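You operate a simulated robot arm through the tools that you are given. There is no shell and no other tool. Be economical: measure what you need, move in short steps, check, and stop when the job is done.

Carry out the task below with a simulated robot arm. There is one attempt and no reset: what you move stays moved.

TASK
Give each loaf two shakes of sesame, then set the striped cover over the board.
Fine: shaker back. Set down upright: sesame shaker.

It is judged by the outcome, as a careful person would: the job done as asked, and still so three seconds after it is handed in. It fails if anything else is knocked over, pushed out of place, dropped, spilled or broken. Lids that push on must go on centred and level and be pressed home; caps that screw on are set level and turned clockwise until they are tight.

THE ROBOT
A 7-joint arm with a two-finger parallel gripper, fixed in place. Base frame: the origin is at the foot of the arm, x ahead of it, y to its left, z up; the work surface is at about z = 88. Units: cm, rad, N and s.
With the tool pointing down near the work surface it reaches from about 26 to 60 cm from the base axis. Its first joint turns from -2.897 to 2.897 rad. Payload 3.4 kg.
The tool frame sits at the grasp point between the pads (the TCP): z along the fingers, y along the line on which they close. The tips reach 3 cm beyond it. The gripper opens to 9.4 cm. The fingers are 2.8 cm wide and 1 cm thick; the gripper's body (5 by 9.6 cm) begins 5.5 cm behind the TCP.
Orientation is that of the tool frame in the base frame, as a unit quaternion [x, y, z, w]. With the fingers straight down and closing along the base's y, the tool's x points along the base's -x, its y along +y and its z along -z.

THE INTERFACE
- The arm moves only by the tool play_rows. Its argument "targets" is a list of rows, each a list of 3 entries, a list of its own where there are three numbers: the shift along the tool's x, y, z in cm, then the turn, a rotation vector about the tool's x, y, z in rad, then the finger opening in cm, from 0 to 9.4. In form: [[[tx, ty, tz], [rx, ry, rz], jaw], ...]. A call has 1 to 12 rows; each row is the pose to reach, as a shift and turn from the pose commanded when the call began, along the tool's axes at that moment. A row lasts 0.2 s, in which the tool goes at most 5 cm and 0.15 rad; a call with a longer step from one row to the next is refused whole, and so is a gripper value outside its range. A pose out of reach is approached as far as the arm can. The call stops where the force on the tool passes 40 N (or 10 N more than at its start, if that is more) or the arm is blocked; 0.2 s more then pass. Each finger travels about 7.2 cm/s and halts on what it meets, pressing with about 24 N; the grip force reading is that of the motor and also rises with nothing between the fingers. The clock runs only during rows and for 0.2 s after the last one: add rows that repeat a pose to give the fingers time. The reply holds the time, the measured pose of the TCP, the force on the tool along the base axes, the opening and the grip force, in the units named above and with some noise, with the torque about the TCP (base axes, N m) and any sound that the robot's microphone picked up.
- Cameras (640 x 400 px; columns grow to the right, rows downward): "scene" is fixed at [4.79, 64.6, 169.03]; the picture's right is [-0.69, -0.72, 0.00], its down [-0.60, 0.58, -0.55] and it looks along [0.39, -0.38, -0.84] (base axes); focal length 273 px, centre (320, 200). "wrist" rides on the gripper at [7.6, 1.4, -10.3] in the tool frame; the picture's right is [-0.18, 0.98, 0.00], its down [-0.75, -0.14, -0.64] and it looks along [-0.63, -0.12, 0.77] (tool axes); focal length 243 px, centre (320, 200). There is no depth. A picture from a camera that has moved, and an enlarged one, comes with that camera's place and axes in the base frame and with its lens. The place of the scene camera against the robot may be out by one fixed shift of up to 1.2 cm in any direction.
- snapshot(camera): a new picture of that camera. No time passes.
- lift_body(by): slides the trunk up (or, below 0, down) by that many cm; the arm rides with it, the base frame stays. It gives what a move gives, with no picture.
- enlarge(camera, box): a new picture of the part [left, top, right, bottom] of that camera's present view, enlarged. No time passes.
- hand_in(): hands the job in; it is judged then, once.

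Go step by step. Nothing tells you positions but the pictures and the camera data: compare them with the known pose of the tool, close in by small moves and look again before you grip or let go. The budget is 120 turns and 68 pictures, counting those below and the enlarged ones. Unless the task says otherwise, let go and move clear before handing in, and close with one line.

The tools are called after "Call:" as a command line: name --argument value ..., lists and objects as JSON in quotes. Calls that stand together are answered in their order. play_rows: Moves the arm, as the interface text tells. Its arguments: {"type":"object","properties":{"targets":{"type":"array","items":{"type":"array"}}},"required":["targets"]} The other tools are called the same way: lift_body (by) slides the trunk up or down; snapshot (camera) takes a picture; enlarge (camera, box) takes an enlarged picture of a part of a camera's view; hand_in () hands the job in.

At the start:

```text
t: 0.0
eef_pos: [19.78, 28.27, 132.65]
orientation: [-0.001, 1.0, 0.0, 0.0]
force: [-0.3, 0.4, 0.3]
moment: [0.0, 0.02, -0.04]
finger_gap: 9.42
grip_force: 0.2
trunk travel left (down, up): [-32.5, 6.1]
```

scene: 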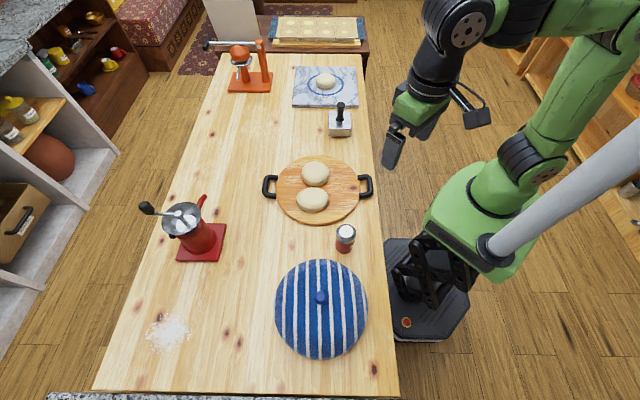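
wrist: 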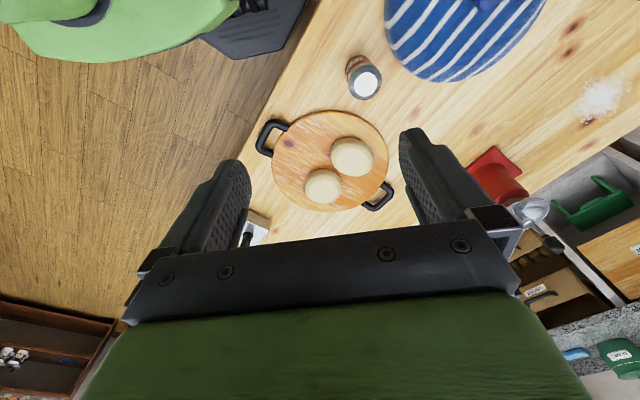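

The shaker is near (25, 34), the loaves sit on the round board near (46, 26), and the cover is near (17, 52). I'll look closer before moving.

Call:
enlarge --camera "scene" --box '[250, 140, 410, 260]'

Call:
enlarge --camera "scene" --box '[250, 240, 410, 380]'

Call:
enlarge --camera "wrist" --box '[250, 30, 430, 230]'

```text
3.33 times, centred on (330, 200) of scene
camera zoom: at [4.79, 64.6, 169.03], right [-0.69, -0.72, 0.0], down [-0.6, 0.58, -0.55], along [0.39, -0.38, -0.84], focal length 911 px, centre (287, 200)
```

zoom: 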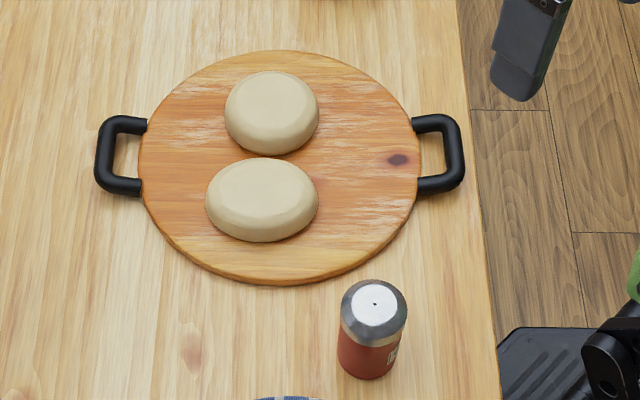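

```text
2.86 times, centred on (330, 310) of scene
camera zoom: at [4.79, 64.6, 169.03], right [-0.69, -0.72, 0.0], down [-0.6, 0.58, -0.55], along [0.39, -0.38, -0.84], focal length 781 px, centre (291, -114)
```

zoom: 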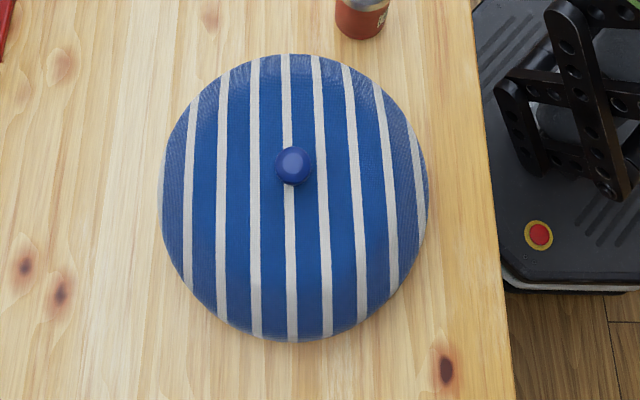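

```text
2.00 times, centred on (340, 130) of wrist
camera zoom: at [12.16, 29.72, 142.94], right [0.18, 0.98, 0.0], down [0.75, -0.14, 0.64], along [0.63, -0.12, -0.77], focal length 485 px, centre (280, 340)
```

zoom: 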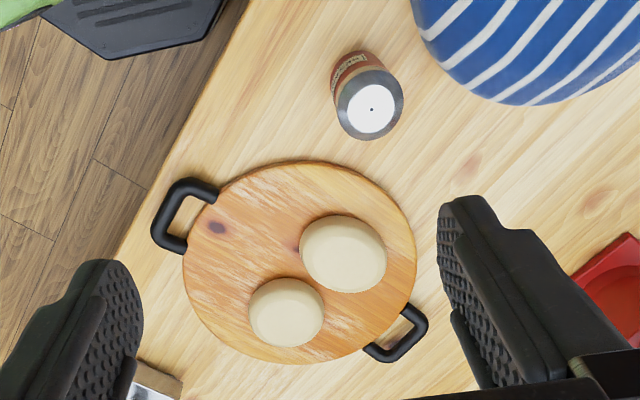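

The shaker is about 9.5 cm tall and 5.5 cm wide, at about (25, 35). I'll move out over the table and yaw, aiming for a level-tool grasp with the wrist camera on top.

Call:
play_rows --targets '[[[-1.5, 0.5, 0], [0, 0, 0.15], 7.5], [[-3, 1, 0], [0, 0, 0.3], 7.5], [[-4.5, 1.5, 0], [0, 0, 0.45], 7.5], [[-6, 2, 0], [0, 0, 0.6], 7.5], [[-7.5, 2.5, 0], [0, 0, 0.75], 7.5], [[-9, 3, 0], [0, 0, 0.9], 7.5], [[-10.5, 3.5, 0], [0, 0, 1.05], 7.5], [[-12, 4, 0], [0, 0, 1.2], 7.5], [[-13, 4.5, 0], [0, 0, 1.35], 7.5], [[-14, 5, 0], [0, 0, 1.5], 7.5], [[-15, 5.5, 0], [0, 0, 1.65], 7.5], [[-16, 6, 0], [0, 0, 1.8], 7.5]]'

```text
t: 2.6
eef_pos: [35.96, 34.25, 132.49]
orientation: [0.784, 0.621, 0.0, 0.0]
force: [-0.1, -0.5, 1.3]
moment: [0.03, -0.01, 0.01]
finger_gap: 7.5
grip_force: 0.1
trunk travel left (down, up): [-32.5, 6.1]
```

Yaw is working with no limit reached; I'll finish it.

Call:
play_rows --targets '[[[0, 0, 0], [0, 0, 0.15], 7.5], [[0, 0, 0], [0, 0, 0.3], 7.5], [[0, 0, 0], [0, 0, 0.45], 7.5], [[0, 0, 0], [0, 0, 0.58], 7.5], [[0, 0, 0], [0, 0, 0.64], 7.5]]'

```text
t: 3.8
eef_pos: [35.67, 34.43, 132.81]
orientation: [0.939, 0.343, 0.0, 0.0]
force: [0.2, 0.8, 0.2]
moment: [-0.01, 0.04, 0.0]
finger_gap: 7.52
grip_force: 0.0
trunk travel left (down, up): [-32.5, 6.1]
```

Yaw is about 40°. Next I'll pitch the tool up towards level.

Call:
play_rows --targets '[[[0, 0, 0], [0, 0.15, 0], 7.5], [[0, 0, 0], [0, 0.3, 0], 7.5], [[0, 0, 0], [0, 0.45, 0], 7.5], [[0, 0, 0], [0, 0.6, 0], 7.5], [[0, 0, 0], [0, 0.75, 0], 7.5], [[0, 0, 0], [0, 0.9, 0], 7.5], [[0, 0, 0], [0, 1.05, 0], 7.5], [[0, 0, 0], [0, 1.2, 0], 7.5], [[0, 0, 0], [0, 1.35, 0], 7.5], [[0, 0, 0], [0, 1.5, 0], 7.5], [[0, 0, 0], [0, 1.57, 0], 7.5]]'

```text
t: 6.2
eef_pos: [39.5, 34.99, 133.79]
orientation: [0.663, 0.244, 0.664, -0.244]
force: [-0.6, -0.9, 0.7]
moment: [-0.03, 0.03, -0.02]
finger_gap: 7.51
grip_force: 0.1
out of reach, approached as far as the arm can: row 8, 9, 10, 11
trunk travel left (down, up): [-32.5, 6.1]
```

The tool is level, but this close in it pushed outward. Lowering the trunk should give better reach at low height.

Call:
lift_body --by -28

Call:
play_rows --targets '[[[0, 0, -1], [0, 0, 0], 7.5], [[0, 0, -2], [0, 0, 0], 7.5], [[0, 0, -3], [0, 0, 0], 7.5]]'

```text
t: 9.0
eef_pos: [39.52, 34.97, 105.61]
orientation: [0.664, 0.245, 0.663, -0.243]
force: [0.1, -0.5, 0.5]
moment: [-0.02, -0.02, 0.0]
finger_gap: 7.47
grip_force: 0.2
trunk travel left (down, up): [-4.5, 34.1]
```

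```text
t: 9.8
eef_pos: [39.51, 33.59, 106.14]
orientation: [0.664, 0.245, 0.663, -0.244]
force: [0.3, -0.3, 0.1]
moment: [0.02, 0.0, 0.05]
finger_gap: 7.52
grip_force: 0.1
out of reach, approached as far as the arm can: row 1, 2, 3
trunk travel left (down, up): [-4.5, 34.1]
```

Reach here is limited in radius. I'll test whether a greater height relative to the trunk lets it come in closer.

Call:
play_rows --targets '[[[3, 0, 0], [0, 0, 0], 7.5], [[6, 0, 0], [0, 0, 0], 7.5], [[10, 0, -2], [0, 0, 0], 7.5], [[10, 0, -5], [0, 0, 0], 7.5], [[10, 0, -8], [0, 0, 0], 7.5], [[10, 0, -11], [0, 0, 0], 7.5]]'

Call:
snapshot --camera "scene"

```text
t: 11.2
eef_pos: [33.48, 26.02, 118.07]
orientation: [0.664, 0.246, 0.662, -0.244]
force: [0.6, 0.1, -0.2]
moment: [0.02, 0.0, 0.0]
finger_gap: 7.51
grip_force: 0.0
out of reach, approached as far as the arm can: row 5, 6
trunk travel left (down, up): [-4.5, 34.1]
```

```text
62 pictures are left
```

scene: 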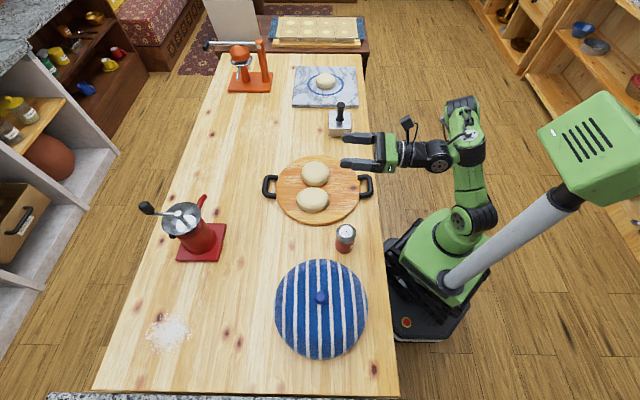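

A level grasp isn't reachable at the shaker, so I'll grasp with the tool about 40° below level and pitch up further over the loaves. I'll pitch down now.

Call:
play_rows --targets '[[[0, 0, 0], [0, -0.14, 0], 7.5], [[0, 0, 0], [0, -0.28, 0], 7.5], [[0, 0, 0], [0, -0.42, 0], 7.5], [[0, 0, 0], [0, -0.56, 0], 7.5], [[0, 0, 0], [0, -0.7, 0], 7.5], [[0, 0, 0], [0, -0.7, 0], 7.5]]'

```text
t: 12.6
eef_pos: [33.41, 26.02, 118.18]
orientation: [0.851, 0.314, 0.395, -0.146]
force: [-0.4, 0.6, 0.1]
moment: [0.0, 0.05, 0.0]
finger_gap: 7.51
grip_force: 0.2
trunk travel left (down, up): [-4.5, 34.1]
```

Tool pitch is 40° down. Moving to hover above the shaker.

Call:
play_rows --targets '[[[-1.6, -2.05, 1.24], [0, 0, 0], 8.5], [[-3.2, -4.1, 2.48], [0, 0, 0], 8.5], [[-4.8, -6.15, 3.72], [0, 0, 0], 8.5], [[-6.4, -8.2, 4.96], [0, 0, 0], 8.5], [[-8, -10.25, 6.2], [0, 0, 0], 8.5], [[-9.67, -12.3, 7.44], [0, 0, 0], 8.5], [[-9.67, -12.3, 7.44], [0, 0, 0], 8.5]]'

Call:
snapshot --camera "wrist"

Call:
snapshot --camera "scene"

```text
t: 14.2
eef_pos: [26.27, 34.26, 108.21]
orientation: [0.852, 0.313, 0.395, -0.144]
force: [0.2, -0.6, -0.2]
moment: [0.03, 0.02, 0.02]
finger_gap: 8.52
grip_force: 0.0
out of reach, approached as far as the arm can: row 5, 6, 7
trunk travel left (down, up): [-4.5, 34.1]
```

```text
61 pictures are left
camera wrist: at [25.03, 31.38, 120.7], right [0.55, -0.83, -0.14], down [-0.83, -0.53, -0.16], along [0.06, 0.2, -0.98], focal length 243 px, centre (320, 200)
```

wrist: 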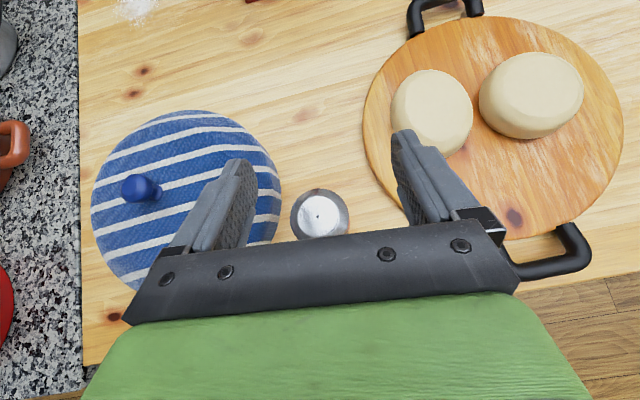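

```text
60 pictures are left
```

scene: 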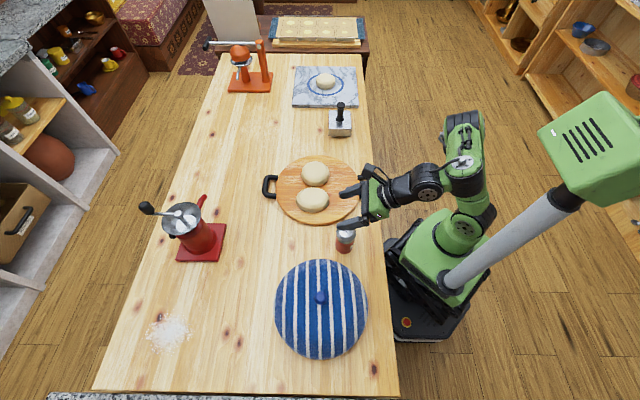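

The wrist view puts the shaker axis at about (25.4, 35.3). I'll lower the trunk fully and pitch down a bit more for reach.

Call:
lift_body --by -4.4

Call:
play_rows --targets '[[[0, 0, 0], [0, -0.13, 0], 8.5], [[0, 0, 0], [0, -0.22, 0], 8.5], [[0, 0, 0], [0, -0.22, 0], 8.5]]'

```text
t: 15.1
eef_pos: [26.35, 34.34, 104.18]
orientation: [0.852, 0.314, 0.395, -0.144]
force: [0.3, 0.7, -0.2]
moment: [0.02, 0.0, -0.01]
finger_gap: 8.51
grip_force: 0.0
trunk travel left (down, up): [-0.1, 38.5]
```

```text
t: 15.9
eef_pos: [26.28, 34.31, 104.06]
orientation: [0.89, 0.329, 0.298, -0.109]
force: [0.4, -0.1, -0.1]
moment: [0.04, -0.01, 0.02]
finger_gap: 8.47
grip_force: 0.1
trunk travel left (down, up): [-0.1, 38.5]
```

Now at 53° down. I'll come halfway down around the shaker, aligned sideways.

Call:
play_rows --targets '[[[0, -1.35, 0], [0, 0, 0], 8.5], [[-1.5, -1.35, 2], [0, 0, 0], 8.5], [[-3.03, -1.35, 3.98], [0, 0, 0], 8.5], [[-3.03, -1.35, 3.98], [0, 0, 0], 8.5]]'

Call:
snapshot --camera "wrist"

Call:
enlarge --camera "scene" --box '[290, 170, 410, 270]'

```text
t: 16.9
eef_pos: [25.43, 35.34, 98.95]
orientation: [0.889, 0.328, 0.299, -0.109]
force: [-0.1, 0.0, -1.5]
moment: [-0.03, 0.0, 0.03]
finger_gap: 8.51
grip_force: 0.1
trunk travel left (down, up): [-0.1, 38.5]
```

```text
59 pictures are left
camera wrist: at [26.23, 34.15, 111.71], right [0.53, -0.84, -0.11], down [-0.84, -0.53, 0.06], along [-0.11, 0.06, -0.99], focal length 243 px, centre (320, 200)
```

wrist: 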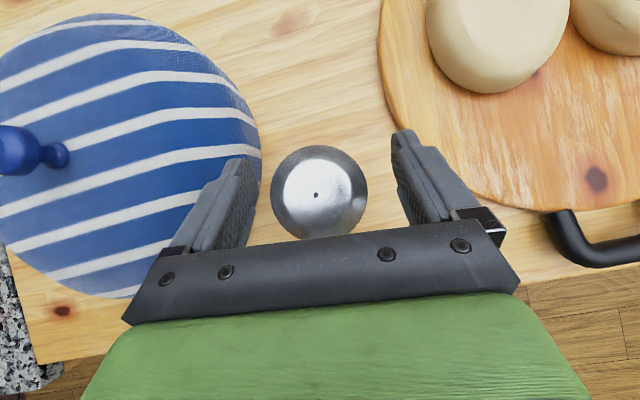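

```text
4.00 times, centred on (350, 220) of scene
camera zoom: at [4.79, 64.6, 169.03], right [-0.69, -0.72, 0.0], down [-0.6, 0.58, -0.55], along [0.39, -0.38, -0.84], focal length 1093 px, centre (200, 120)
```

zoom: 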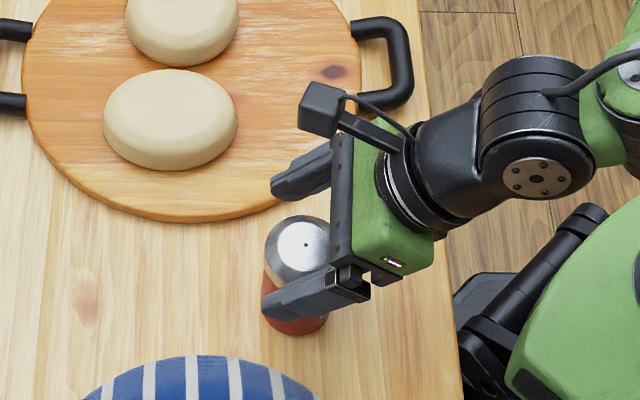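

Well aligned and reachable. I'll lower to grip height with a narrower opening to stay clear of the cover.

Call:
play_rows --targets '[[[0, -0.27, 0], [0, 0, 0], 7.6], [[-1.5, -0.27, 1.9], [0, 0, 0], 7.6], [[-3.07, -0.27, 3.82], [0, 0, 0], 7.6], [[-3.07, -0.27, 3.82], [0, 0, 0], 7.6]]'

Call:
snapshot --camera "wrist"

Call:
enlarge --camera "scene" --box '[290, 190, 390, 270]'

```text
t: 17.9
eef_pos: [26.24, 35.14, 97.42]
orientation: [0.889, 0.329, 0.298, -0.109]
force: [-0.8, 0.4, -0.3]
moment: [0.0, -0.01, -0.04]
finger_gap: 7.62
grip_force: 0.2
out of reach, approached as far as the arm can: row 2, 3, 4
trunk travel left (down, up): [-0.1, 38.5]
```

```text
57 pictures are left
camera wrist: at [27.08, 33.99, 110.12], right [0.53, -0.84, -0.11], down [-0.84, -0.54, 0.06], along [-0.11, 0.06, -0.99], focal length 243 px, centre (320, 200)
```

wrist: 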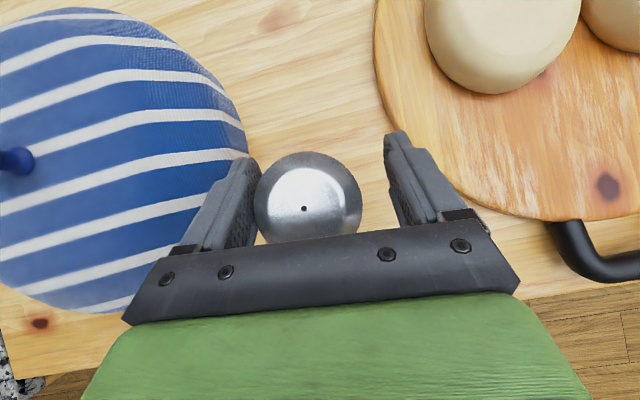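

```text
5.00 times, centred on (340, 230) of scene
camera zoom: at [4.79, 64.6, 169.03], right [-0.69, -0.72, 0.0], down [-0.6, 0.58, -0.55], along [0.39, -0.38, -0.84], focal length 1367 px, centre (220, 50)
```

zoom: 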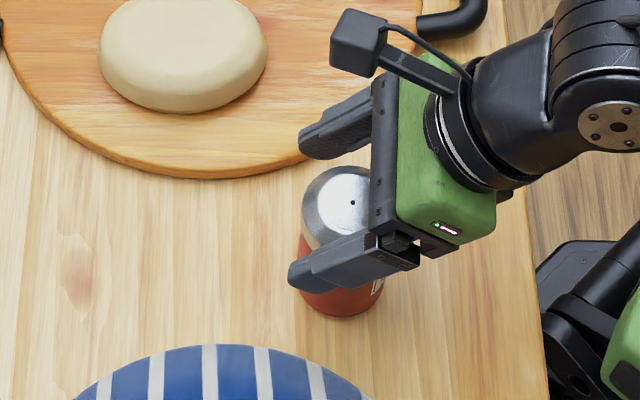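

The arm hit its inward limit and drifted, but touched nothing. I'll shift sideways to re-centre and pitch a little steeper.

Call:
play_rows --targets '[[[0, -0.5, 0], [0, 0, 0], 7.8], [[0, -1.0, 0], [0, -0.08, 0], 7.8], [[0, -1.0, 0], [0, -0.16, 0], 7.8], [[0, -1.0, 0], [0, -0.16, 0], 7.8]]'

```text
t: 18.9
eef_pos: [25.64, 35.85, 97.32]
orientation: [0.91, 0.336, 0.226, -0.083]
force: [0.1, -0.1, 0.0]
moment: [-0.02, -0.01, -0.03]
finger_gap: 7.8
grip_force: 0.0
trunk travel left (down, up): [-0.1, 38.5]
```

Call:
play_rows --targets '[[[-1, 0, 0.9], [0, 0, 0], 7.8], [[-1.92, 0, 1.81], [0, 0, 0], 7.8], [[-1.92, 0, 1.81], [0, 0, 0], 7.8]]'

Call:
snapshot --camera "wrist"

Call:
enlarge --camera "scene" --box '[290, 190, 390, 270]'

```text
t: 19.7
eef_pos: [24.88, 35.26, 94.89]
orientation: [0.91, 0.337, 0.227, -0.083]
force: [-0.7, 0.4, -0.1]
moment: [0.05, 0.01, 0.0]
finger_gap: 7.83
grip_force: 0.1
trunk travel left (down, up): [-0.1, 38.5]
```

```text
55 pictures are left
camera wrist: at [27.28, 35.45, 107.45], right [0.51, -0.85, -0.08], down [-0.83, -0.52, 0.21], along [-0.23, -0.04, -0.97], focal length 243 px, centre (320, 200)
```

wrist: 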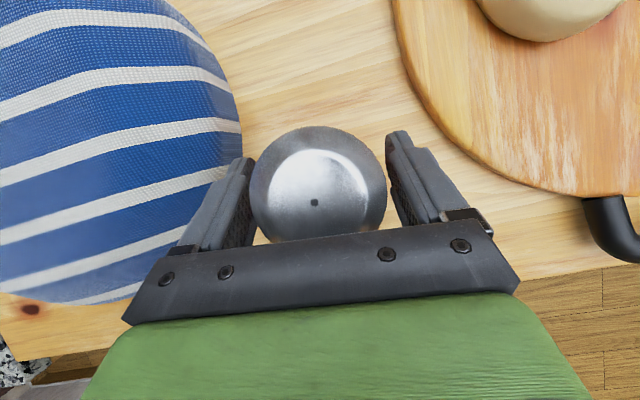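

```text
5.00 times, centred on (340, 230) of scene
camera zoom: at [4.79, 64.6, 169.03], right [-0.69, -0.72, 0.0], down [-0.6, 0.58, -0.55], along [0.39, -0.38, -0.84], focal length 1367 px, centre (220, 50)
```

zoom: 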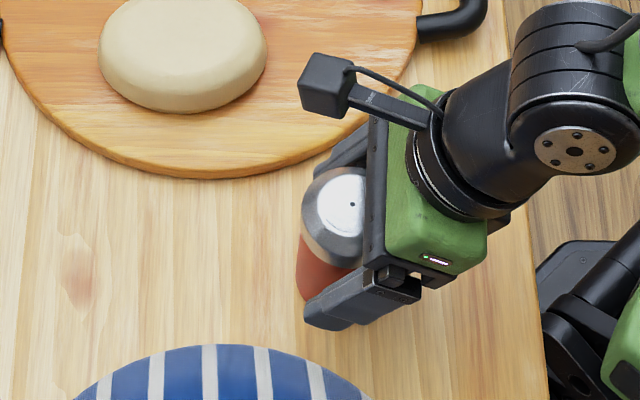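

Centred on the shaker. I'll go 1.2 cm lower for a better hold, then close.

Call:
play_rows --targets '[[[-0.56, 0, 1.06], [0, 0, 0], 7.8], [[-0.56, 0, 1.06], [0, 0, 0], 7.8]]'

```text
t: 20.3
eef_pos: [24.9, 35.29, 93.55]
orientation: [0.91, 0.336, 0.227, -0.083]
force: [-0.9, 1.1, 0.0]
moment: [-0.01, 0.03, 0.04]
finger_gap: 7.81
grip_force: 0.0
trunk travel left (down, up): [-0.1, 38.5]
```

Reached. Closing gently.

Call:
play_rows --targets '[[[0, 0, 0], [0, 0, 0], 6.8], [[0, 0, 0], [0, 0, 0], 6.2], [[0, 0, 0], [0, 0, 0], 5.6], [[0, 0, 0], [0, 0, 0], 5], [[0, 0, 0], [0, 0, 0], 4.5], [[0, 0, 0], [0, 0, 0], 4.5]]'

Call:
snapshot --camera "wrist"

```text
t: 21.7
eef_pos: [24.95, 35.21, 93.65]
orientation: [0.911, 0.336, 0.226, -0.082]
force: [0.1, -0.3, 0.8]
moment: [-0.09, -0.08, -0.01]
finger_gap: 5.94
grip_force: 24.1
trunk travel left (down, up): [-0.1, 38.5]
```

```text
53 pictures are left
camera wrist: at [27.36, 35.44, 106.27], right [0.51, -0.85, -0.08], down [-0.83, -0.52, 0.21], along [-0.23, -0.04, -0.97], focal length 243 px, centre (320, 200)
```

wrist: 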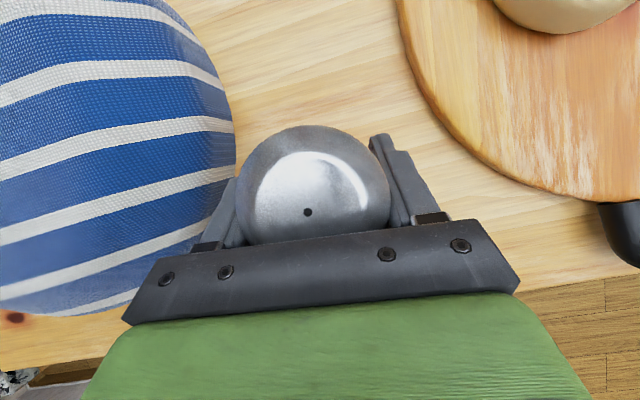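

Gripped at 5.94 cm. Lifting straight up about 14 cm.

Call:
play_rows --targets '[[[0.47, 0, -0.88], [0, 0, 0], 4.5], [[1.9, 0, -3.53], [0, 0, 0], 4.5], [[3.75, 0, -7.06], [0, 0, 0], 4.5], [[5.6, 0, -10.6], [0, 0, 0], 4.5], [[6.57, 0, -12.36], [0, 0, 0], 4.5]]'

Call:
snapshot --camera "wrist"

```text
t: 22.9
eef_pos: [24.73, 35.36, 107.77]
orientation: [0.91, 0.337, 0.226, -0.085]
force: [0.5, 0.6, -1.7]
moment: [-0.01, 0.0, 0.0]
finger_gap: 5.86
grip_force: 24.1
trunk travel left (down, up): [-0.1, 38.5]
```

```text
52 pictures are left
camera wrist: at [27.11, 35.53, 120.3], right [0.52, -0.85, -0.09], down [-0.82, -0.52, 0.21], along [-0.23, -0.04, -0.97], focal length 243 px, centre (320, 200)
```

wrist: 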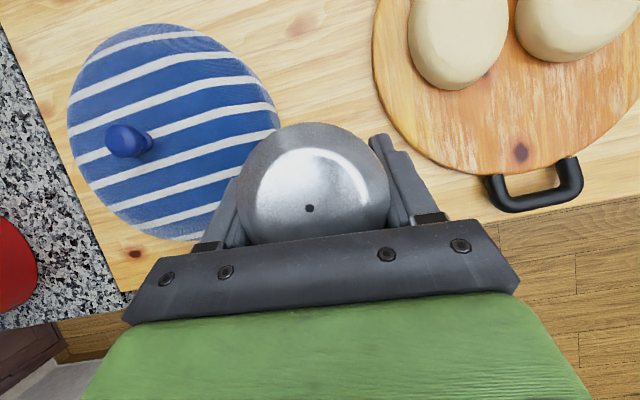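

The shaker is held and upright. I'll carry it over the near loaf (about 42.7, 31.7) at a safe height.

Call:
play_rows --targets '[[[1.5, 1.8, 0.1], [0, 0, 0], 4.5], [[3.6, 4.2, 0.25], [0, 0, 0], 4.5], [[5.7, 6.7, 0.4], [0, 0, 0], 4.5], [[7.8, 9.2, 0.55], [0, 0, 0], 4.5], [[9.9, 11.7, 0.7], [0, 0, 0], 4.5], [[11.4, 13.5, 0.8], [0, 0, 0], 4.5], [[12.3, 14.5, 0.87], [0, 0, 0], 4.5]]'

Call:
snapshot --camera "wrist"

Call:
snapshot --camera "scene"

```text
t: 24.5
eef_pos: [42.07, 30.96, 111.62]
orientation: [0.911, 0.334, 0.226, -0.082]
force: [0.3, -0.2, -1.3]
moment: [-0.03, 0.01, 0.03]
finger_gap: 5.82
grip_force: 23.8
out of reach, approached as far as the arm can: row 6, 7
trunk travel left (down, up): [-0.1, 38.5]
```

```text
51 pictures are left
camera wrist: at [44.42, 31.08, 124.16], right [0.51, -0.85, -0.09], down [-0.83, -0.52, 0.22], along [-0.23, -0.04, -0.97], focal length 243 px, centre (320, 200)
```

wrist: 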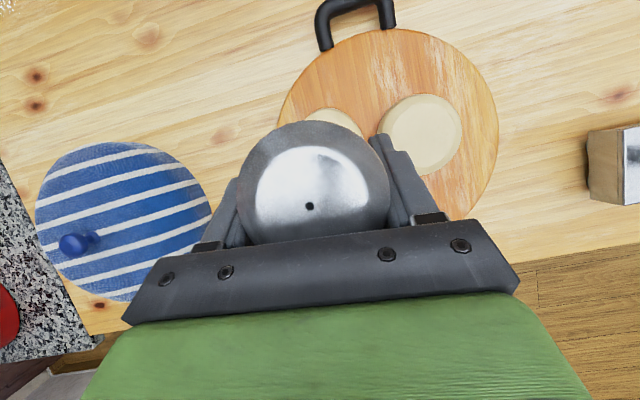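

```text
50 pictures are left
```

scene: 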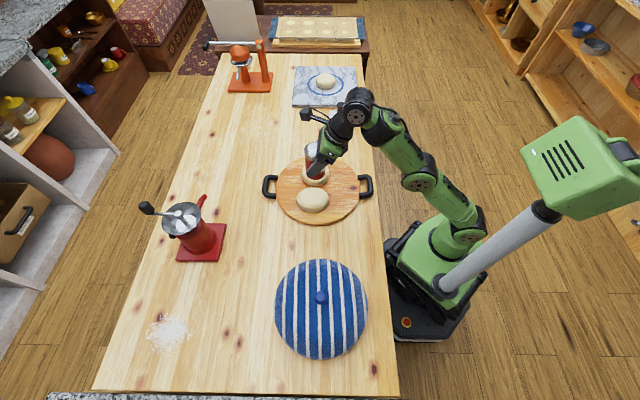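

The near loaf is below. I'll roll the tool here: at this pitch a half roll only leans the shaker, then pitching up inverts it.

Call:
play_rows --targets '[[[0, 0, 0], [0, 0, -0.14], 4.5], [[0, 0, 0], [0, 0, -0.28], 4.5], [[0, 0, 0], [0, 0, -0.42], 4.5], [[0, 0, 0], [0, 0, -0.56], 4.5], [[0, 0, 0], [0, 0, -0.7], 4.5], [[0, 0, 0], [0, 0, -0.84], 4.5], [[0, 0, 0], [0, 0, -0.98], 4.5], [[0, 0, 0], [0, 0, -1.12], 4.5], [[0, 0, 0], [0, 0, -1.26], 4.5], [[0, 0, 0], [0, 0, -1.4], 4.5], [[0, 0, 0], [0, 0, -1.5], 4.5], [[0, 0, 0], [0, 0, -1.57], 4.5]]'

```text
t: 27.1
eef_pos: [41.89, 31.07, 111.54]
orientation: [0.406, 0.881, 0.218, 0.102]
force: [0.2, -0.2, -1.7]
moment: [-0.02, -0.01, 0.03]
finger_gap: 5.85
grip_force: 23.7
trunk travel left (down, up): [-0.1, 38.5]
```

Call:
play_rows --targets '[[[0, 0, 0], [0, 0, -0.14], 4.5], [[0, 0, 0], [0, 0, -0.28], 4.5], [[0, 0, 0], [0, 0, -0.42], 4.5], [[0, 0, 0], [0, 0, -0.56], 4.5], [[0, 0, 0], [0, 0, -0.7], 4.5], [[0, 0, 0], [0, 0, -0.84], 4.5], [[0, 0, 0], [0, 0, -0.98], 4.5], [[0, 0, 0], [0, 0, -1.12], 4.5], [[0, 0, 0], [0, 0, -1.26], 4.5], [[0, 0, 0], [0, 0, -1.4], 4.5], [[0, 0, 0], [0, 0, -1.5], 4.5], [[0, 0, 0], [0, 0, -1.57], 4.5]]'

Call:
snapshot --camera "wrist"

```text
t: 29.7
eef_pos: [42.01, 30.99, 111.52]
orientation: [-0.336, 0.911, 0.083, 0.226]
force: [0.7, 0.3, -1.6]
moment: [-0.01, 0.07, -0.01]
finger_gap: 5.86
grip_force: 23.3
trunk travel left (down, up): [-0.1, 38.5]
```

```text
49 pictures are left
camera wrist: at [32.17, 24.62, 117.09], right [-0.52, 0.85, 0.08], down [0.37, 0.13, 0.92], along [0.77, 0.5, -0.38], focal length 243 px, centre (320, 200)
```

wrist: 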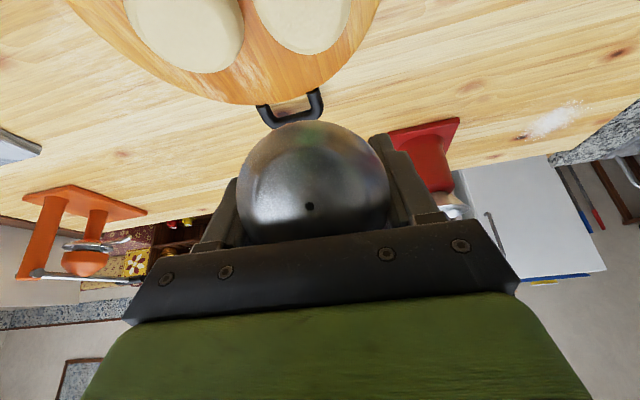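

Roll done with no trouble. Now pitch up about halfway while shifting slightly outward, so the hole stays above the near loaf.

Call:
play_rows --targets '[[[0, 0, 0], [0, -0.13, 0], 4.5], [[-0.5, 0, 0.15], [0, -0.26, 0], 4.5], [[-1, 0, 0.35], [0, -0.39, 0], 4.5], [[-1.6, 0, 0.55], [0, -0.52, 0], 4.5], [[-2.2, 0, 0.75], [0, -0.65, 0], 4.5], [[-2.9, 0, 0.99], [0, -0.78, 0], 4.5], [[-2.9, 0, 0.99], [0, -0.78, 0], 4.5]]'

Call:
snapshot --camera "wrist"

```text
t: 31.3
eef_pos: [44.1, 32.92, 112.08]
orientation: [-0.278, 0.756, 0.203, 0.556]
force: [0.2, -0.9, -1.6]
moment: [0.0, 0.01, -0.01]
finger_gap: 5.86
grip_force: 24.2
trunk travel left (down, up): [-0.1, 38.5]
```

```text
48 pictures are left
camera wrist: at [34.06, 26.27, 107.83], right [-0.6, 0.78, 0.17], down [-0.2, -0.36, 0.91], along [0.78, 0.51, 0.37], focal length 243 px, centre (320, 200)
```

wrist: 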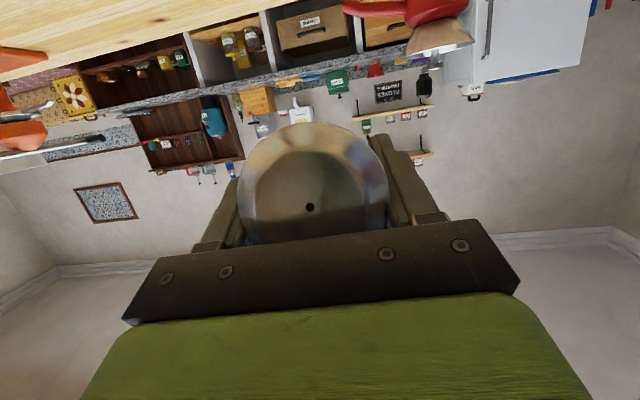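

Shaker is now about 100° over. Continuing to pitch up to about 147°.

Call:
play_rows --targets '[[[0, 0, 0], [0, -0.13, 0], 4.5], [[0, 0, 0], [0, -0.26, 0], 4.5], [[0, 0, 0], [0, -0.39, 0], 4.5], [[0, 0, 0], [0, -0.52, 0], 4.5], [[0, 0, 0], [0, -0.65, 0], 4.5], [[0, 0, 0], [0, -0.8, 0], 4.5], [[0, 0, 0], [0, -0.8, 0], 4.5]]'

Call:
snapshot --camera "scene"

Call:
enlarge --camera "scene" --box '[260, 120, 400, 230]'

```text
t: 32.9
eef_pos: [44.15, 32.98, 112.03]
orientation: [-0.177, 0.48, 0.295, 0.807]
force: [0.1, 1.1, -2.2]
moment: [0.01, -0.04, -0.01]
finger_gap: 5.85
grip_force: 24.1
trunk travel left (down, up): [-0.1, 38.5]
```

```text
47 pictures are left
```

scene: 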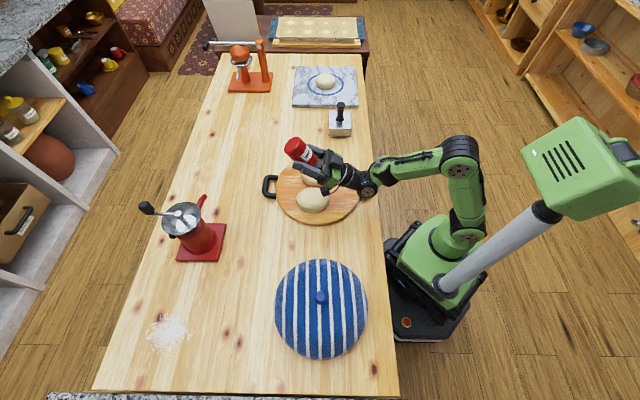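

```text
3.64 times, centred on (330, 175) of scene
camera zoom: at [4.79, 64.6, 169.03], right [-0.69, -0.72, 0.0], down [-0.6, 0.58, -0.55], along [0.39, -0.38, -0.84], focal length 994 px, centre (284, 291)
```

zoom: 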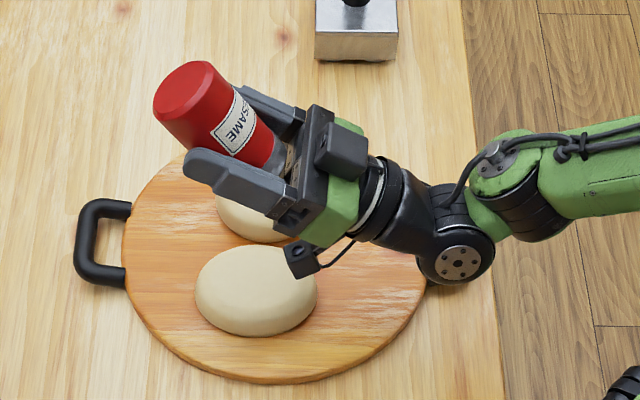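

The label reads SESAME and the inverted shaker's hole is over the near loaf. I'll give one quick down-and-up stroke and check what comes out.

Call:
play_rows --targets '[[[3.0, 0, -1.65], [0, 0, 0], 4.5], [[0, 0, 0], [0, 0, 0], 4.5], [[0, 0, 0], [0, 0, 0], 4.5]]'

Call:
enlarge --camera "scene" --box '[260, 120, 400, 230]'

```text
t: 33.7
eef_pos: [44.24, 33.04, 112.1]
orientation: [-0.177, 0.481, 0.296, 0.806]
force: [-1.0, -0.8, -1.7]
moment: [-0.01, 0.01, 0.01]
finger_gap: 5.85
grip_force: 23.8
trunk travel left (down, up): [-0.1, 38.5]
```

```text
3.64 times, centred on (330, 175) of scene
camera zoom: at [4.79, 64.6, 169.03], right [-0.69, -0.72, 0.0], down [-0.6, 0.58, -0.55], along [0.39, -0.38, -0.84], focal length 994 px, centre (284, 291)
```

zoom: 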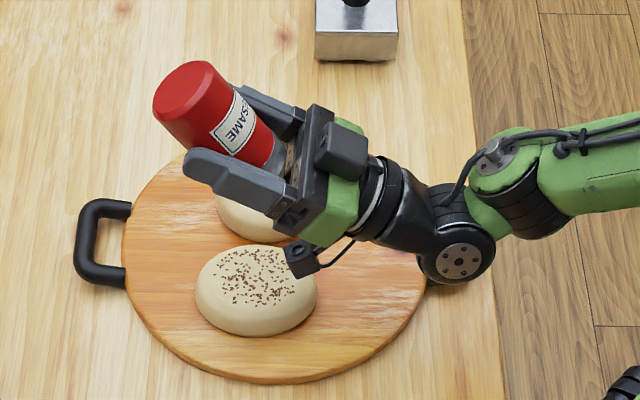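

One stroke put a patch of sesame on the near loaf. Second stroke now.

Call:
play_rows --targets '[[[3.0, 0, -1.65], [0, 0, 0], 4.5], [[0, 0, 0], [0, 0, 0], 4.5], [[0, 0, 0], [0, 0, 0], 4.5]]'

Call:
enlarge --camera "scene" --box '[260, 120, 400, 230]'

```text
t: 34.5
eef_pos: [44.16, 32.94, 112.16]
orientation: [-0.177, 0.481, 0.296, 0.806]
force: [0.1, -1.0, -1.0]
moment: [-0.01, -0.02, 0.0]
finger_gap: 5.88
grip_force: 24.6
trunk travel left (down, up): [-0.1, 38.5]
```

```text
3.64 times, centred on (330, 175) of scene
camera zoom: at [4.79, 64.6, 169.03], right [-0.69, -0.72, 0.0], down [-0.6, 0.58, -0.55], along [0.39, -0.38, -0.84], focal length 994 px, centre (284, 291)
```

zoom: 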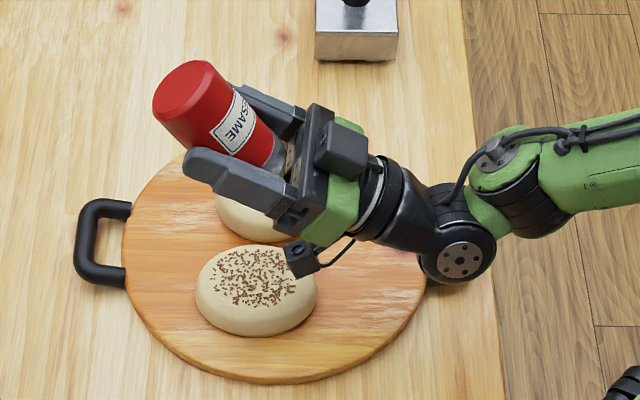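

Two shakes are on the near loaf, all on it. I'll tip the shaker back upright-ish and move sideways to the far loaf.

Call:
play_rows --targets '[[[0, 0, 0], [0, 0.1, 0], 4.5], [[0, 0, 0], [0, 0.25, 0], 4.5], [[0, 0, 0], [0, 0.4, 0], 4.5], [[0, 0, 0], [0, 0.55, 0], 4.5], [[0, 0, 0], [0, 0.7, 0], 4.5], [[0, 0, 0], [0, 0.85, 0], 4.5], [[0, 0, 0], [0, 1.0, 0], 4.5], [[0, 0, 0], [0, 1.15, 0], 4.5], [[0.05, -1.8, 0.1], [0, 1.2, 0], 4.5], [[0.1, -4.8, 0.2], [0, 1.2, 0], 4.5], [[0.2, -8.5, 0.35], [0, 1.2, 0], 4.5], [[0.25, -11.2, 0.46], [0, 1.2, 0], 4.5]]'

Call:
enlarge --camera "scene" --box '[260, 90, 400, 230]'

```text
t: 37.1
eef_pos: [51.9, 24.84, 112.13]
orientation: [-0.314, 0.852, 0.145, 0.393]
force: [0.8, 0.6, -1.6]
moment: [0.03, 0.02, 0.02]
finger_gap: 5.86
grip_force: 24.0
trunk travel left (down, up): [-0.1, 38.5]
```

```text
2.86 times, centred on (330, 160) of scene
camera zoom: at [4.79, 64.6, 169.03], right [-0.69, -0.72, 0.0], down [-0.6, 0.58, -0.55], along [0.39, -0.38, -0.84], focal length 781 px, centre (291, 314)
```

zoom: 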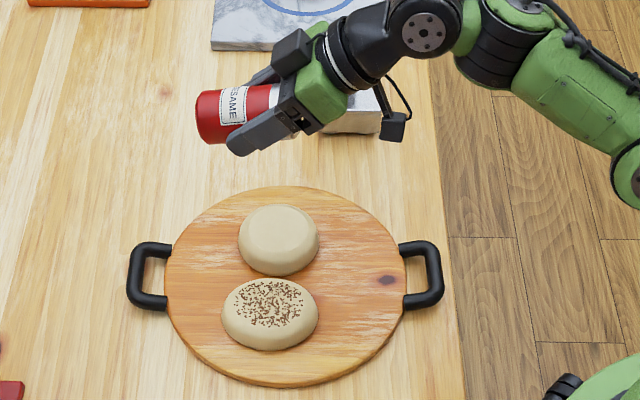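

The sesame is well centred on the near loaf, and the shaker is now above the far one. Inverting again with a slight correction.

Call:
play_rows --targets '[[[0.1, 0.1, -0.1], [0, -0.1, 0], 4.5], [[0.24, 0.33, -0.29], [0, -0.25, 0], 4.5], [[0.24, 0.33, -0.29], [0, -0.4, 0], 4.5], [[0.24, 0.33, -0.29], [0, -0.55, 0], 4.5], [[0.24, 0.33, -0.29], [0, -0.7, 0], 4.5], [[0.24, 0.33, -0.29], [0, -0.85, 0], 4.5], [[0.24, 0.33, -0.29], [0, -1.0, 0], 4.5], [[0.24, 0.33, -0.29], [0, -1.1, 0], 4.5], [[0.24, 0.33, -0.29], [0, -1.2, 0], 4.5], [[0.24, 0.33, -0.29], [0, -1.2, 0], 4.5]]'

Call:
enlarge --camera "scene" --box '[260, 90, 400, 230]'

```text
t: 39.3
eef_pos: [51.29, 24.77, 111.99]
orientation: [-0.177, 0.48, 0.297, 0.806]
force: [-0.8, -0.3, -1.5]
moment: [0.03, 0.0, 0.07]
finger_gap: 5.86
grip_force: 23.5
trunk travel left (down, up): [-0.1, 38.5]
```

```text
2.86 times, centred on (330, 160) of scene
camera zoom: at [4.79, 64.6, 169.03], right [-0.69, -0.72, 0.0], down [-0.6, 0.58, -0.55], along [0.39, -0.38, -0.84], focal length 781 px, centre (291, 314)
```

zoom: 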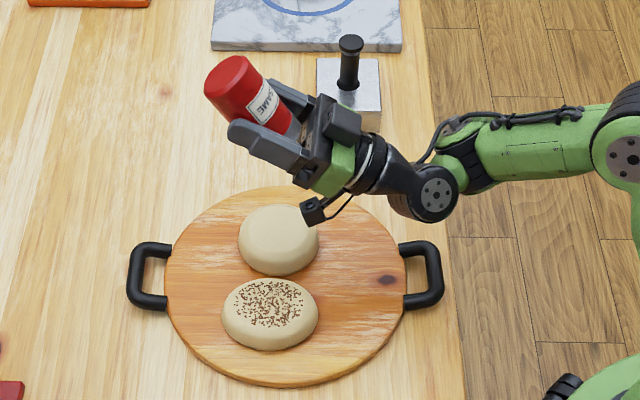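

First shake over the far loaf, with a check after.

Call:
play_rows --targets '[[[3.0, 0, -1.65], [0, 0, 0], 4.5], [[0, 0, 0], [0, 0, 0], 4.5], [[0, 0, 0], [0, 0, 0], 4.5]]'

Call:
enlarge --camera "scene" --box '[260, 90, 400, 230]'

```text
t: 40.1
eef_pos: [51.2, 24.85, 111.95]
orientation: [-0.177, 0.481, 0.296, 0.806]
force: [-0.2, 0.2, -1.9]
moment: [-0.01, 0.04, 0.0]
finger_gap: 5.86
grip_force: 24.0
trunk travel left (down, up): [-0.1, 38.5]
```

```text
2.86 times, centred on (330, 160) of scene
camera zoom: at [4.79, 64.6, 169.03], right [-0.69, -0.72, 0.0], down [-0.6, 0.58, -0.55], along [0.39, -0.38, -0.84], focal length 781 px, centre (291, 314)
```

zoom: 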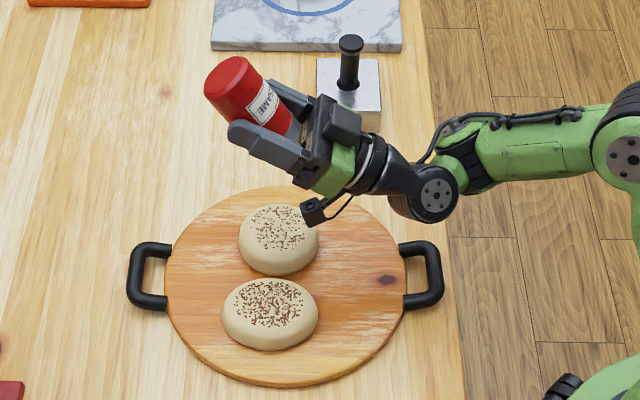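

Good, one patch landed on the far loaf. Second shake.

Call:
play_rows --targets '[[[3.0, 0, -1.65], [0, 0, 0], 4.5], [[0, 0, 0], [0, 0, 0], 4.5], [[0, 0, 0], [0, 0, 0], 4.5]]'

Call:
enlarge --camera "scene" --box '[260, 90, 400, 230]'

```text
t: 40.9
eef_pos: [51.25, 24.93, 112.09]
orientation: [-0.178, 0.48, 0.297, 0.806]
force: [0.5, 0.4, -1.0]
moment: [-0.03, 0.04, 0.02]
finger_gap: 5.85
grip_force: 23.5
trunk travel left (down, up): [-0.1, 38.5]
```

```text
2.86 times, centred on (330, 160) of scene
camera zoom: at [4.79, 64.6, 169.03], right [-0.69, -0.72, 0.0], down [-0.6, 0.58, -0.55], along [0.39, -0.38, -0.84], focal length 781 px, centre (291, 314)
```

zoom: 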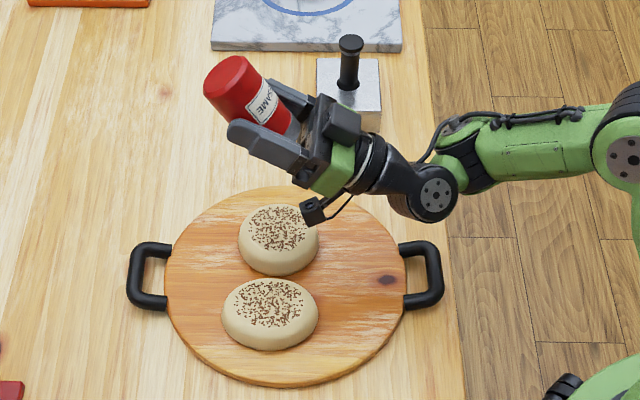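

Both loaves now have two shakes. I'll un-invert the shaker and draw back.

Call:
play_rows --targets '[[[0, 0, 0], [0, 0.1, 0], 4.5], [[0, 0, 0], [0, 0.24, 0], 4.5], [[0, 0, 0], [0, 0.38, 0], 4.5], [[0, 0, 0], [0, 0.52, 0], 4.5], [[0, 0, 0], [0, 0.66, 0], 4.5], [[0, 0, 0], [0, 0.8, 0], 4.5], [[0, 0.8, -0.3], [0, 0.94, 0], 4.5], [[0, 3.0, -1.2], [0, 1.08, 0], 4.5], [[0, 5.8, -2.2], [0, 1.22, 0], 4.5], [[-0.1, 8.6, -3.2], [0, 1.36, 0], 4.5], [[-0.2, 11, -4.1], [0, 1.48, 0], 4.5], [[-0.2, 12.1, -4.55], [0, 1.58, 0], 4.5]]'

```text
t: 43.5
eef_pos: [40.45, 31.45, 110.11]
orientation: [-0.335, 0.911, 0.082, 0.226]
force: [0.7, 0.2, -1.4]
moment: [-0.02, 0.02, 0.01]
finger_gap: 5.85
grip_force: 24.2
trunk travel left (down, up): [-0.1, 38.5]
```

Now rolling back upright while moving towards its spot.

Call:
play_rows --targets '[[[0.42, 0.54, -0.03], [0, 0, 0.13], 4.5], [[0.84, 1.08, -0.06], [0, 0, 0.26], 4.5], [[1.26, 1.62, -0.09], [0, 0, 0.39], 4.5], [[1.68, 2.17, -0.12], [0, 0, 0.52], 4.5], [[2.1, 2.7, -0.15], [0, 0, 0.65], 4.5], [[2.53, 3.25, -0.18], [0, 0, 0.79], 4.5], [[2.95, 3.8, -0.21], [0, 0, 0.92], 4.5], [[3.37, 4.33, -0.24], [0, 0, 1.05], 4.5], [[3.8, 4.9, -0.27], [0, 0, 1.18], 4.5], [[4.2, 5.4, -0.3], [0, 0, 1.31], 4.5], [[4.6, 5.95, -0.33], [0, 0, 1.44], 4.5], [[5.05, 6.5, -0.36], [0, 0, 1.57], 4.5]]'

Call:
play_rows --targets '[[[0, 0, 0], [0, 0, 0.13], 4.5], [[0, 0, 0], [0, 0, 0.26], 4.5], [[0, 0, 0], [0, 0, 0.39], 4.5], [[0, 0, 0], [0, 0, 0.52], 4.5], [[0, 0, 0], [0, 0, 0.65], 4.5], [[0, 0, 0], [0, 0, 0.79], 4.5], [[0, 0, 0], [0, 0, 0.92], 4.5], [[0, 0, 0], [0, 0, 1.05], 4.5], [[0, 0, 0], [0, 0, 1.18], 4.5], [[0, 0, 0], [0, 0, 1.31], 4.5], [[0, 0, 0], [0, 0, 1.44], 4.5], [[0, 0, 0], [0, 0, 1.57], 4.5]]'

Call:
snapshot --camera "wrist"

```text
t: 46.1
eef_pos: [32.6, 33.37, 107.98]
orientation: [0.408, 0.88, 0.219, 0.102]
force: [-0.1, 0.6, -2.3]
moment: [0.0, -0.01, 0.0]
finger_gap: 5.86
grip_force: 24.5
trunk travel left (down, up): [-0.1, 38.5]
```

```text
t: 48.7
eef_pos: [32.69, 33.36, 108.07]
orientation: [0.911, 0.335, 0.227, -0.082]
force: [-0.2, -0.7, -1.4]
moment: [-0.03, -0.02, 0.01]
finger_gap: 5.84
grip_force: 23.6
trunk travel left (down, up): [-0.1, 38.5]
```

```text
39 pictures are left
camera wrist: at [35.0, 33.48, 120.66], right [0.51, -0.85, -0.08], down [-0.83, -0.52, 0.22], along [-0.23, -0.04, -0.97], focal length 243 px, centre (320, 200)
```

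wrist: 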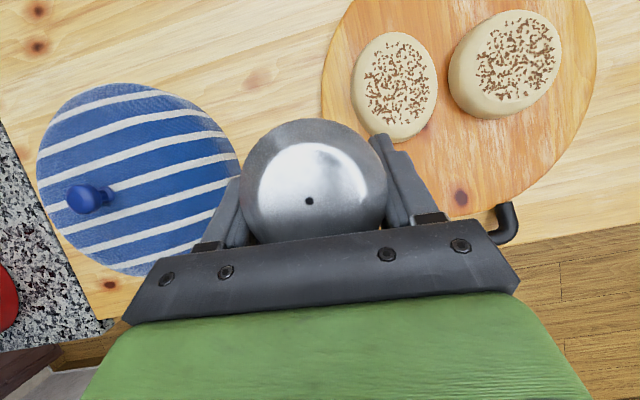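

Upright again and both loaves look good. Moving back over the shaker's original spot and down most of the way.

Call:
play_rows --targets '[[[-1.4, -2.1, -0.7], [0, 0, 0], 4.5], [[-2.8, -4.3, -1.5], [0, 0, 0], 4.5], [[-4.13, -6.44, -2.2], [0, 0, 0], 4.5], [[-5.5, -6.44, 0.4], [0, 0, 0], 4.5], [[-7.2, -6.44, 3.5], [0, 0, 0], 4.5], [[-8.9, -6.44, 6.7], [0, 0, 0], 4.5], [[-9.8, -6.44, 8.5], [0, 0, 0], 4.5], [[-10.2, -6.44, 9.2], [0, 0, 0], 4.5], [[-10.2, -6.44, 9.2], [0, 0, 0], 4.5]]'

Call:
enlarge --camera "scene" --box '[290, 190, 390, 270]'

```text
t: 50.7
eef_pos: [24.9, 35.09, 95.17]
orientation: [0.91, 0.337, 0.226, -0.083]
force: [-0.3, 0.0, -1.7]
moment: [0.01, 0.04, -0.03]
finger_gap: 5.85
grip_force: 24.1
trunk travel left (down, up): [-0.1, 38.5]
```

```text
5.00 times, centred on (340, 230) of scene
camera zoom: at [4.79, 64.6, 169.03], right [-0.69, -0.72, 0.0], down [-0.6, 0.58, -0.55], along [0.39, -0.38, -0.84], focal length 1367 px, centre (220, 50)
```

zoom: 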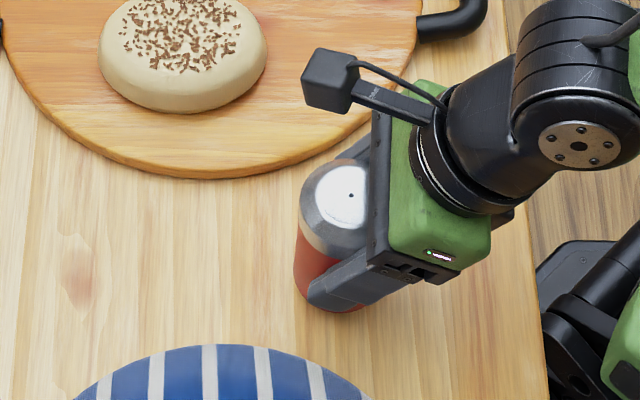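

Lowering slowly until the base touches.

Call:
play_rows --targets '[[[-0.23, 0, 0.44], [0, 0, 0], 4.5], [[-0.42, 0, 0.79], [0, 0, 0], 4.5], [[-0.54, 0, 1.02], [0, 0, 0], 4.5], [[-0.63, 0, 1.19], [0, 0, 0], 4.5], [[-0.7, 0, 1.32], [0, 0, 0], 4.5]]'

```text
t: 51.9
eef_pos: [24.79, 35.22, 93.7]
orientation: [0.91, 0.337, 0.226, -0.084]
force: [-5.2, 2.5, 15.8]
moment: [0.07, -0.17, -0.03]
finger_gap: 5.86
grip_force: 24.0
trunk travel left (down, up): [-0.1, 38.5]
```

Contact made. Easing off slightly and opening to the same width as before.

Call:
play_rows --targets '[[[0.05, 0, -0.09], [0, 0, 0], 4.5], [[0.05, 0, -0.09], [0, 0, 0], 6.2], [[0.05, 0, -0.09], [0, 0, 0], 6.9], [[0.05, 0, -0.09], [0, 0, 0], 7.6], [[0.05, 0, -0.09], [0, 0, 0], 7.8]]'

Call:
snapshot --camera "wrist"

```text
t: 53.1
eef_pos: [24.93, 35.17, 93.71]
orientation: [0.91, 0.336, 0.226, -0.082]
force: [0.1, 0.0, 1.2]
moment: [-0.01, -0.01, 0.02]
finger_gap: 7.82
grip_force: 0.1
trunk travel left (down, up): [-0.1, 38.5]
```

```text
37 pictures are left
camera wrist: at [27.32, 35.29, 106.38], right [0.52, -0.85, -0.08], down [-0.83, -0.52, 0.22], along [-0.23, -0.04, -0.97], focal length 243 px, centre (320, 200)
```

wrist: 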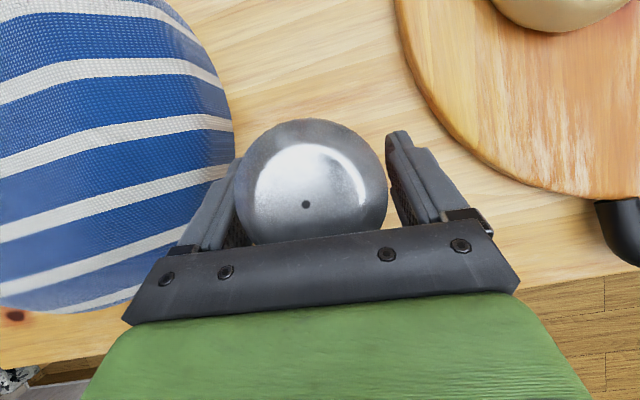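

Released; it stands upright. I'll centre the fingers slightly, then rise straight up.

Call:
play_rows --targets '[[[0, -0.3, 0], [0, 0, 0], 7.8], [[0.5, -0.3, -0.94], [0, 0, 0], 7.8], [[1.6, -0.3, -3.0], [0, 0, 0], 7.8], [[3.5, -0.3, -6.5], [0, 0, 0], 7.8], [[5.5, -0.3, -10.3], [0, 0, 0], 7.8], [[7.0, -0.3, -13.2], [0, 0, 0], 7.8]]'

Call:
snapshot --camera "wrist"

Call:
snapshot --camera "scene"

```text
t: 54.5
eef_pos: [23.85, 36.02, 108.56]
orientation: [0.908, 0.345, 0.223, -0.087]
force: [4.9, -4.0, 0.3]
moment: [0.22, 0.39, 0.2]
finger_gap: 7.8
grip_force: 0.1
trunk travel left (down, up): [-0.1, 38.5]
```

```text
36 pictures are left
camera wrist: at [26.33, 36.11, 121.2], right [0.53, -0.84, -0.09], down [-0.81, -0.54, 0.22], along [-0.23, -0.04, -0.97], focal length 243 px, centre (320, 200)
```

wrist: 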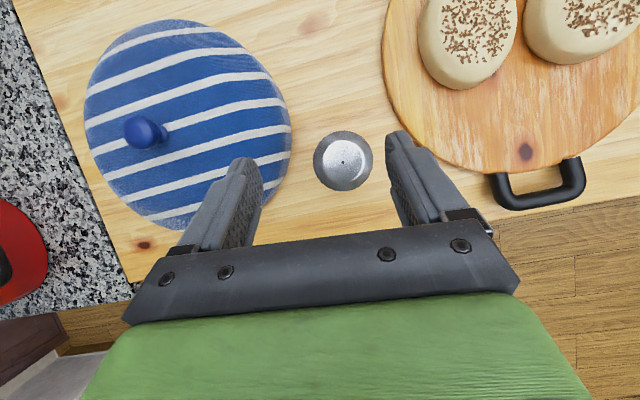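

```text
35 pictures are left
```

scene: 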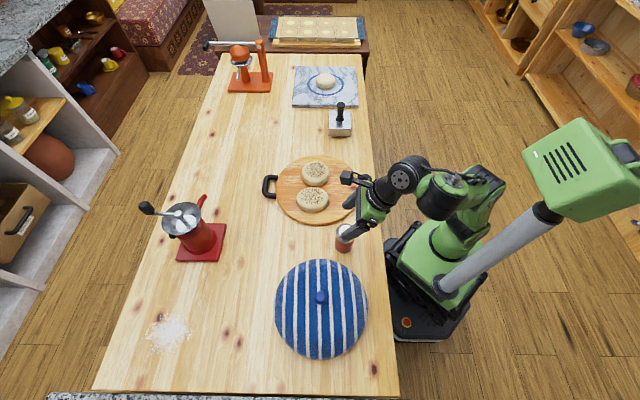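

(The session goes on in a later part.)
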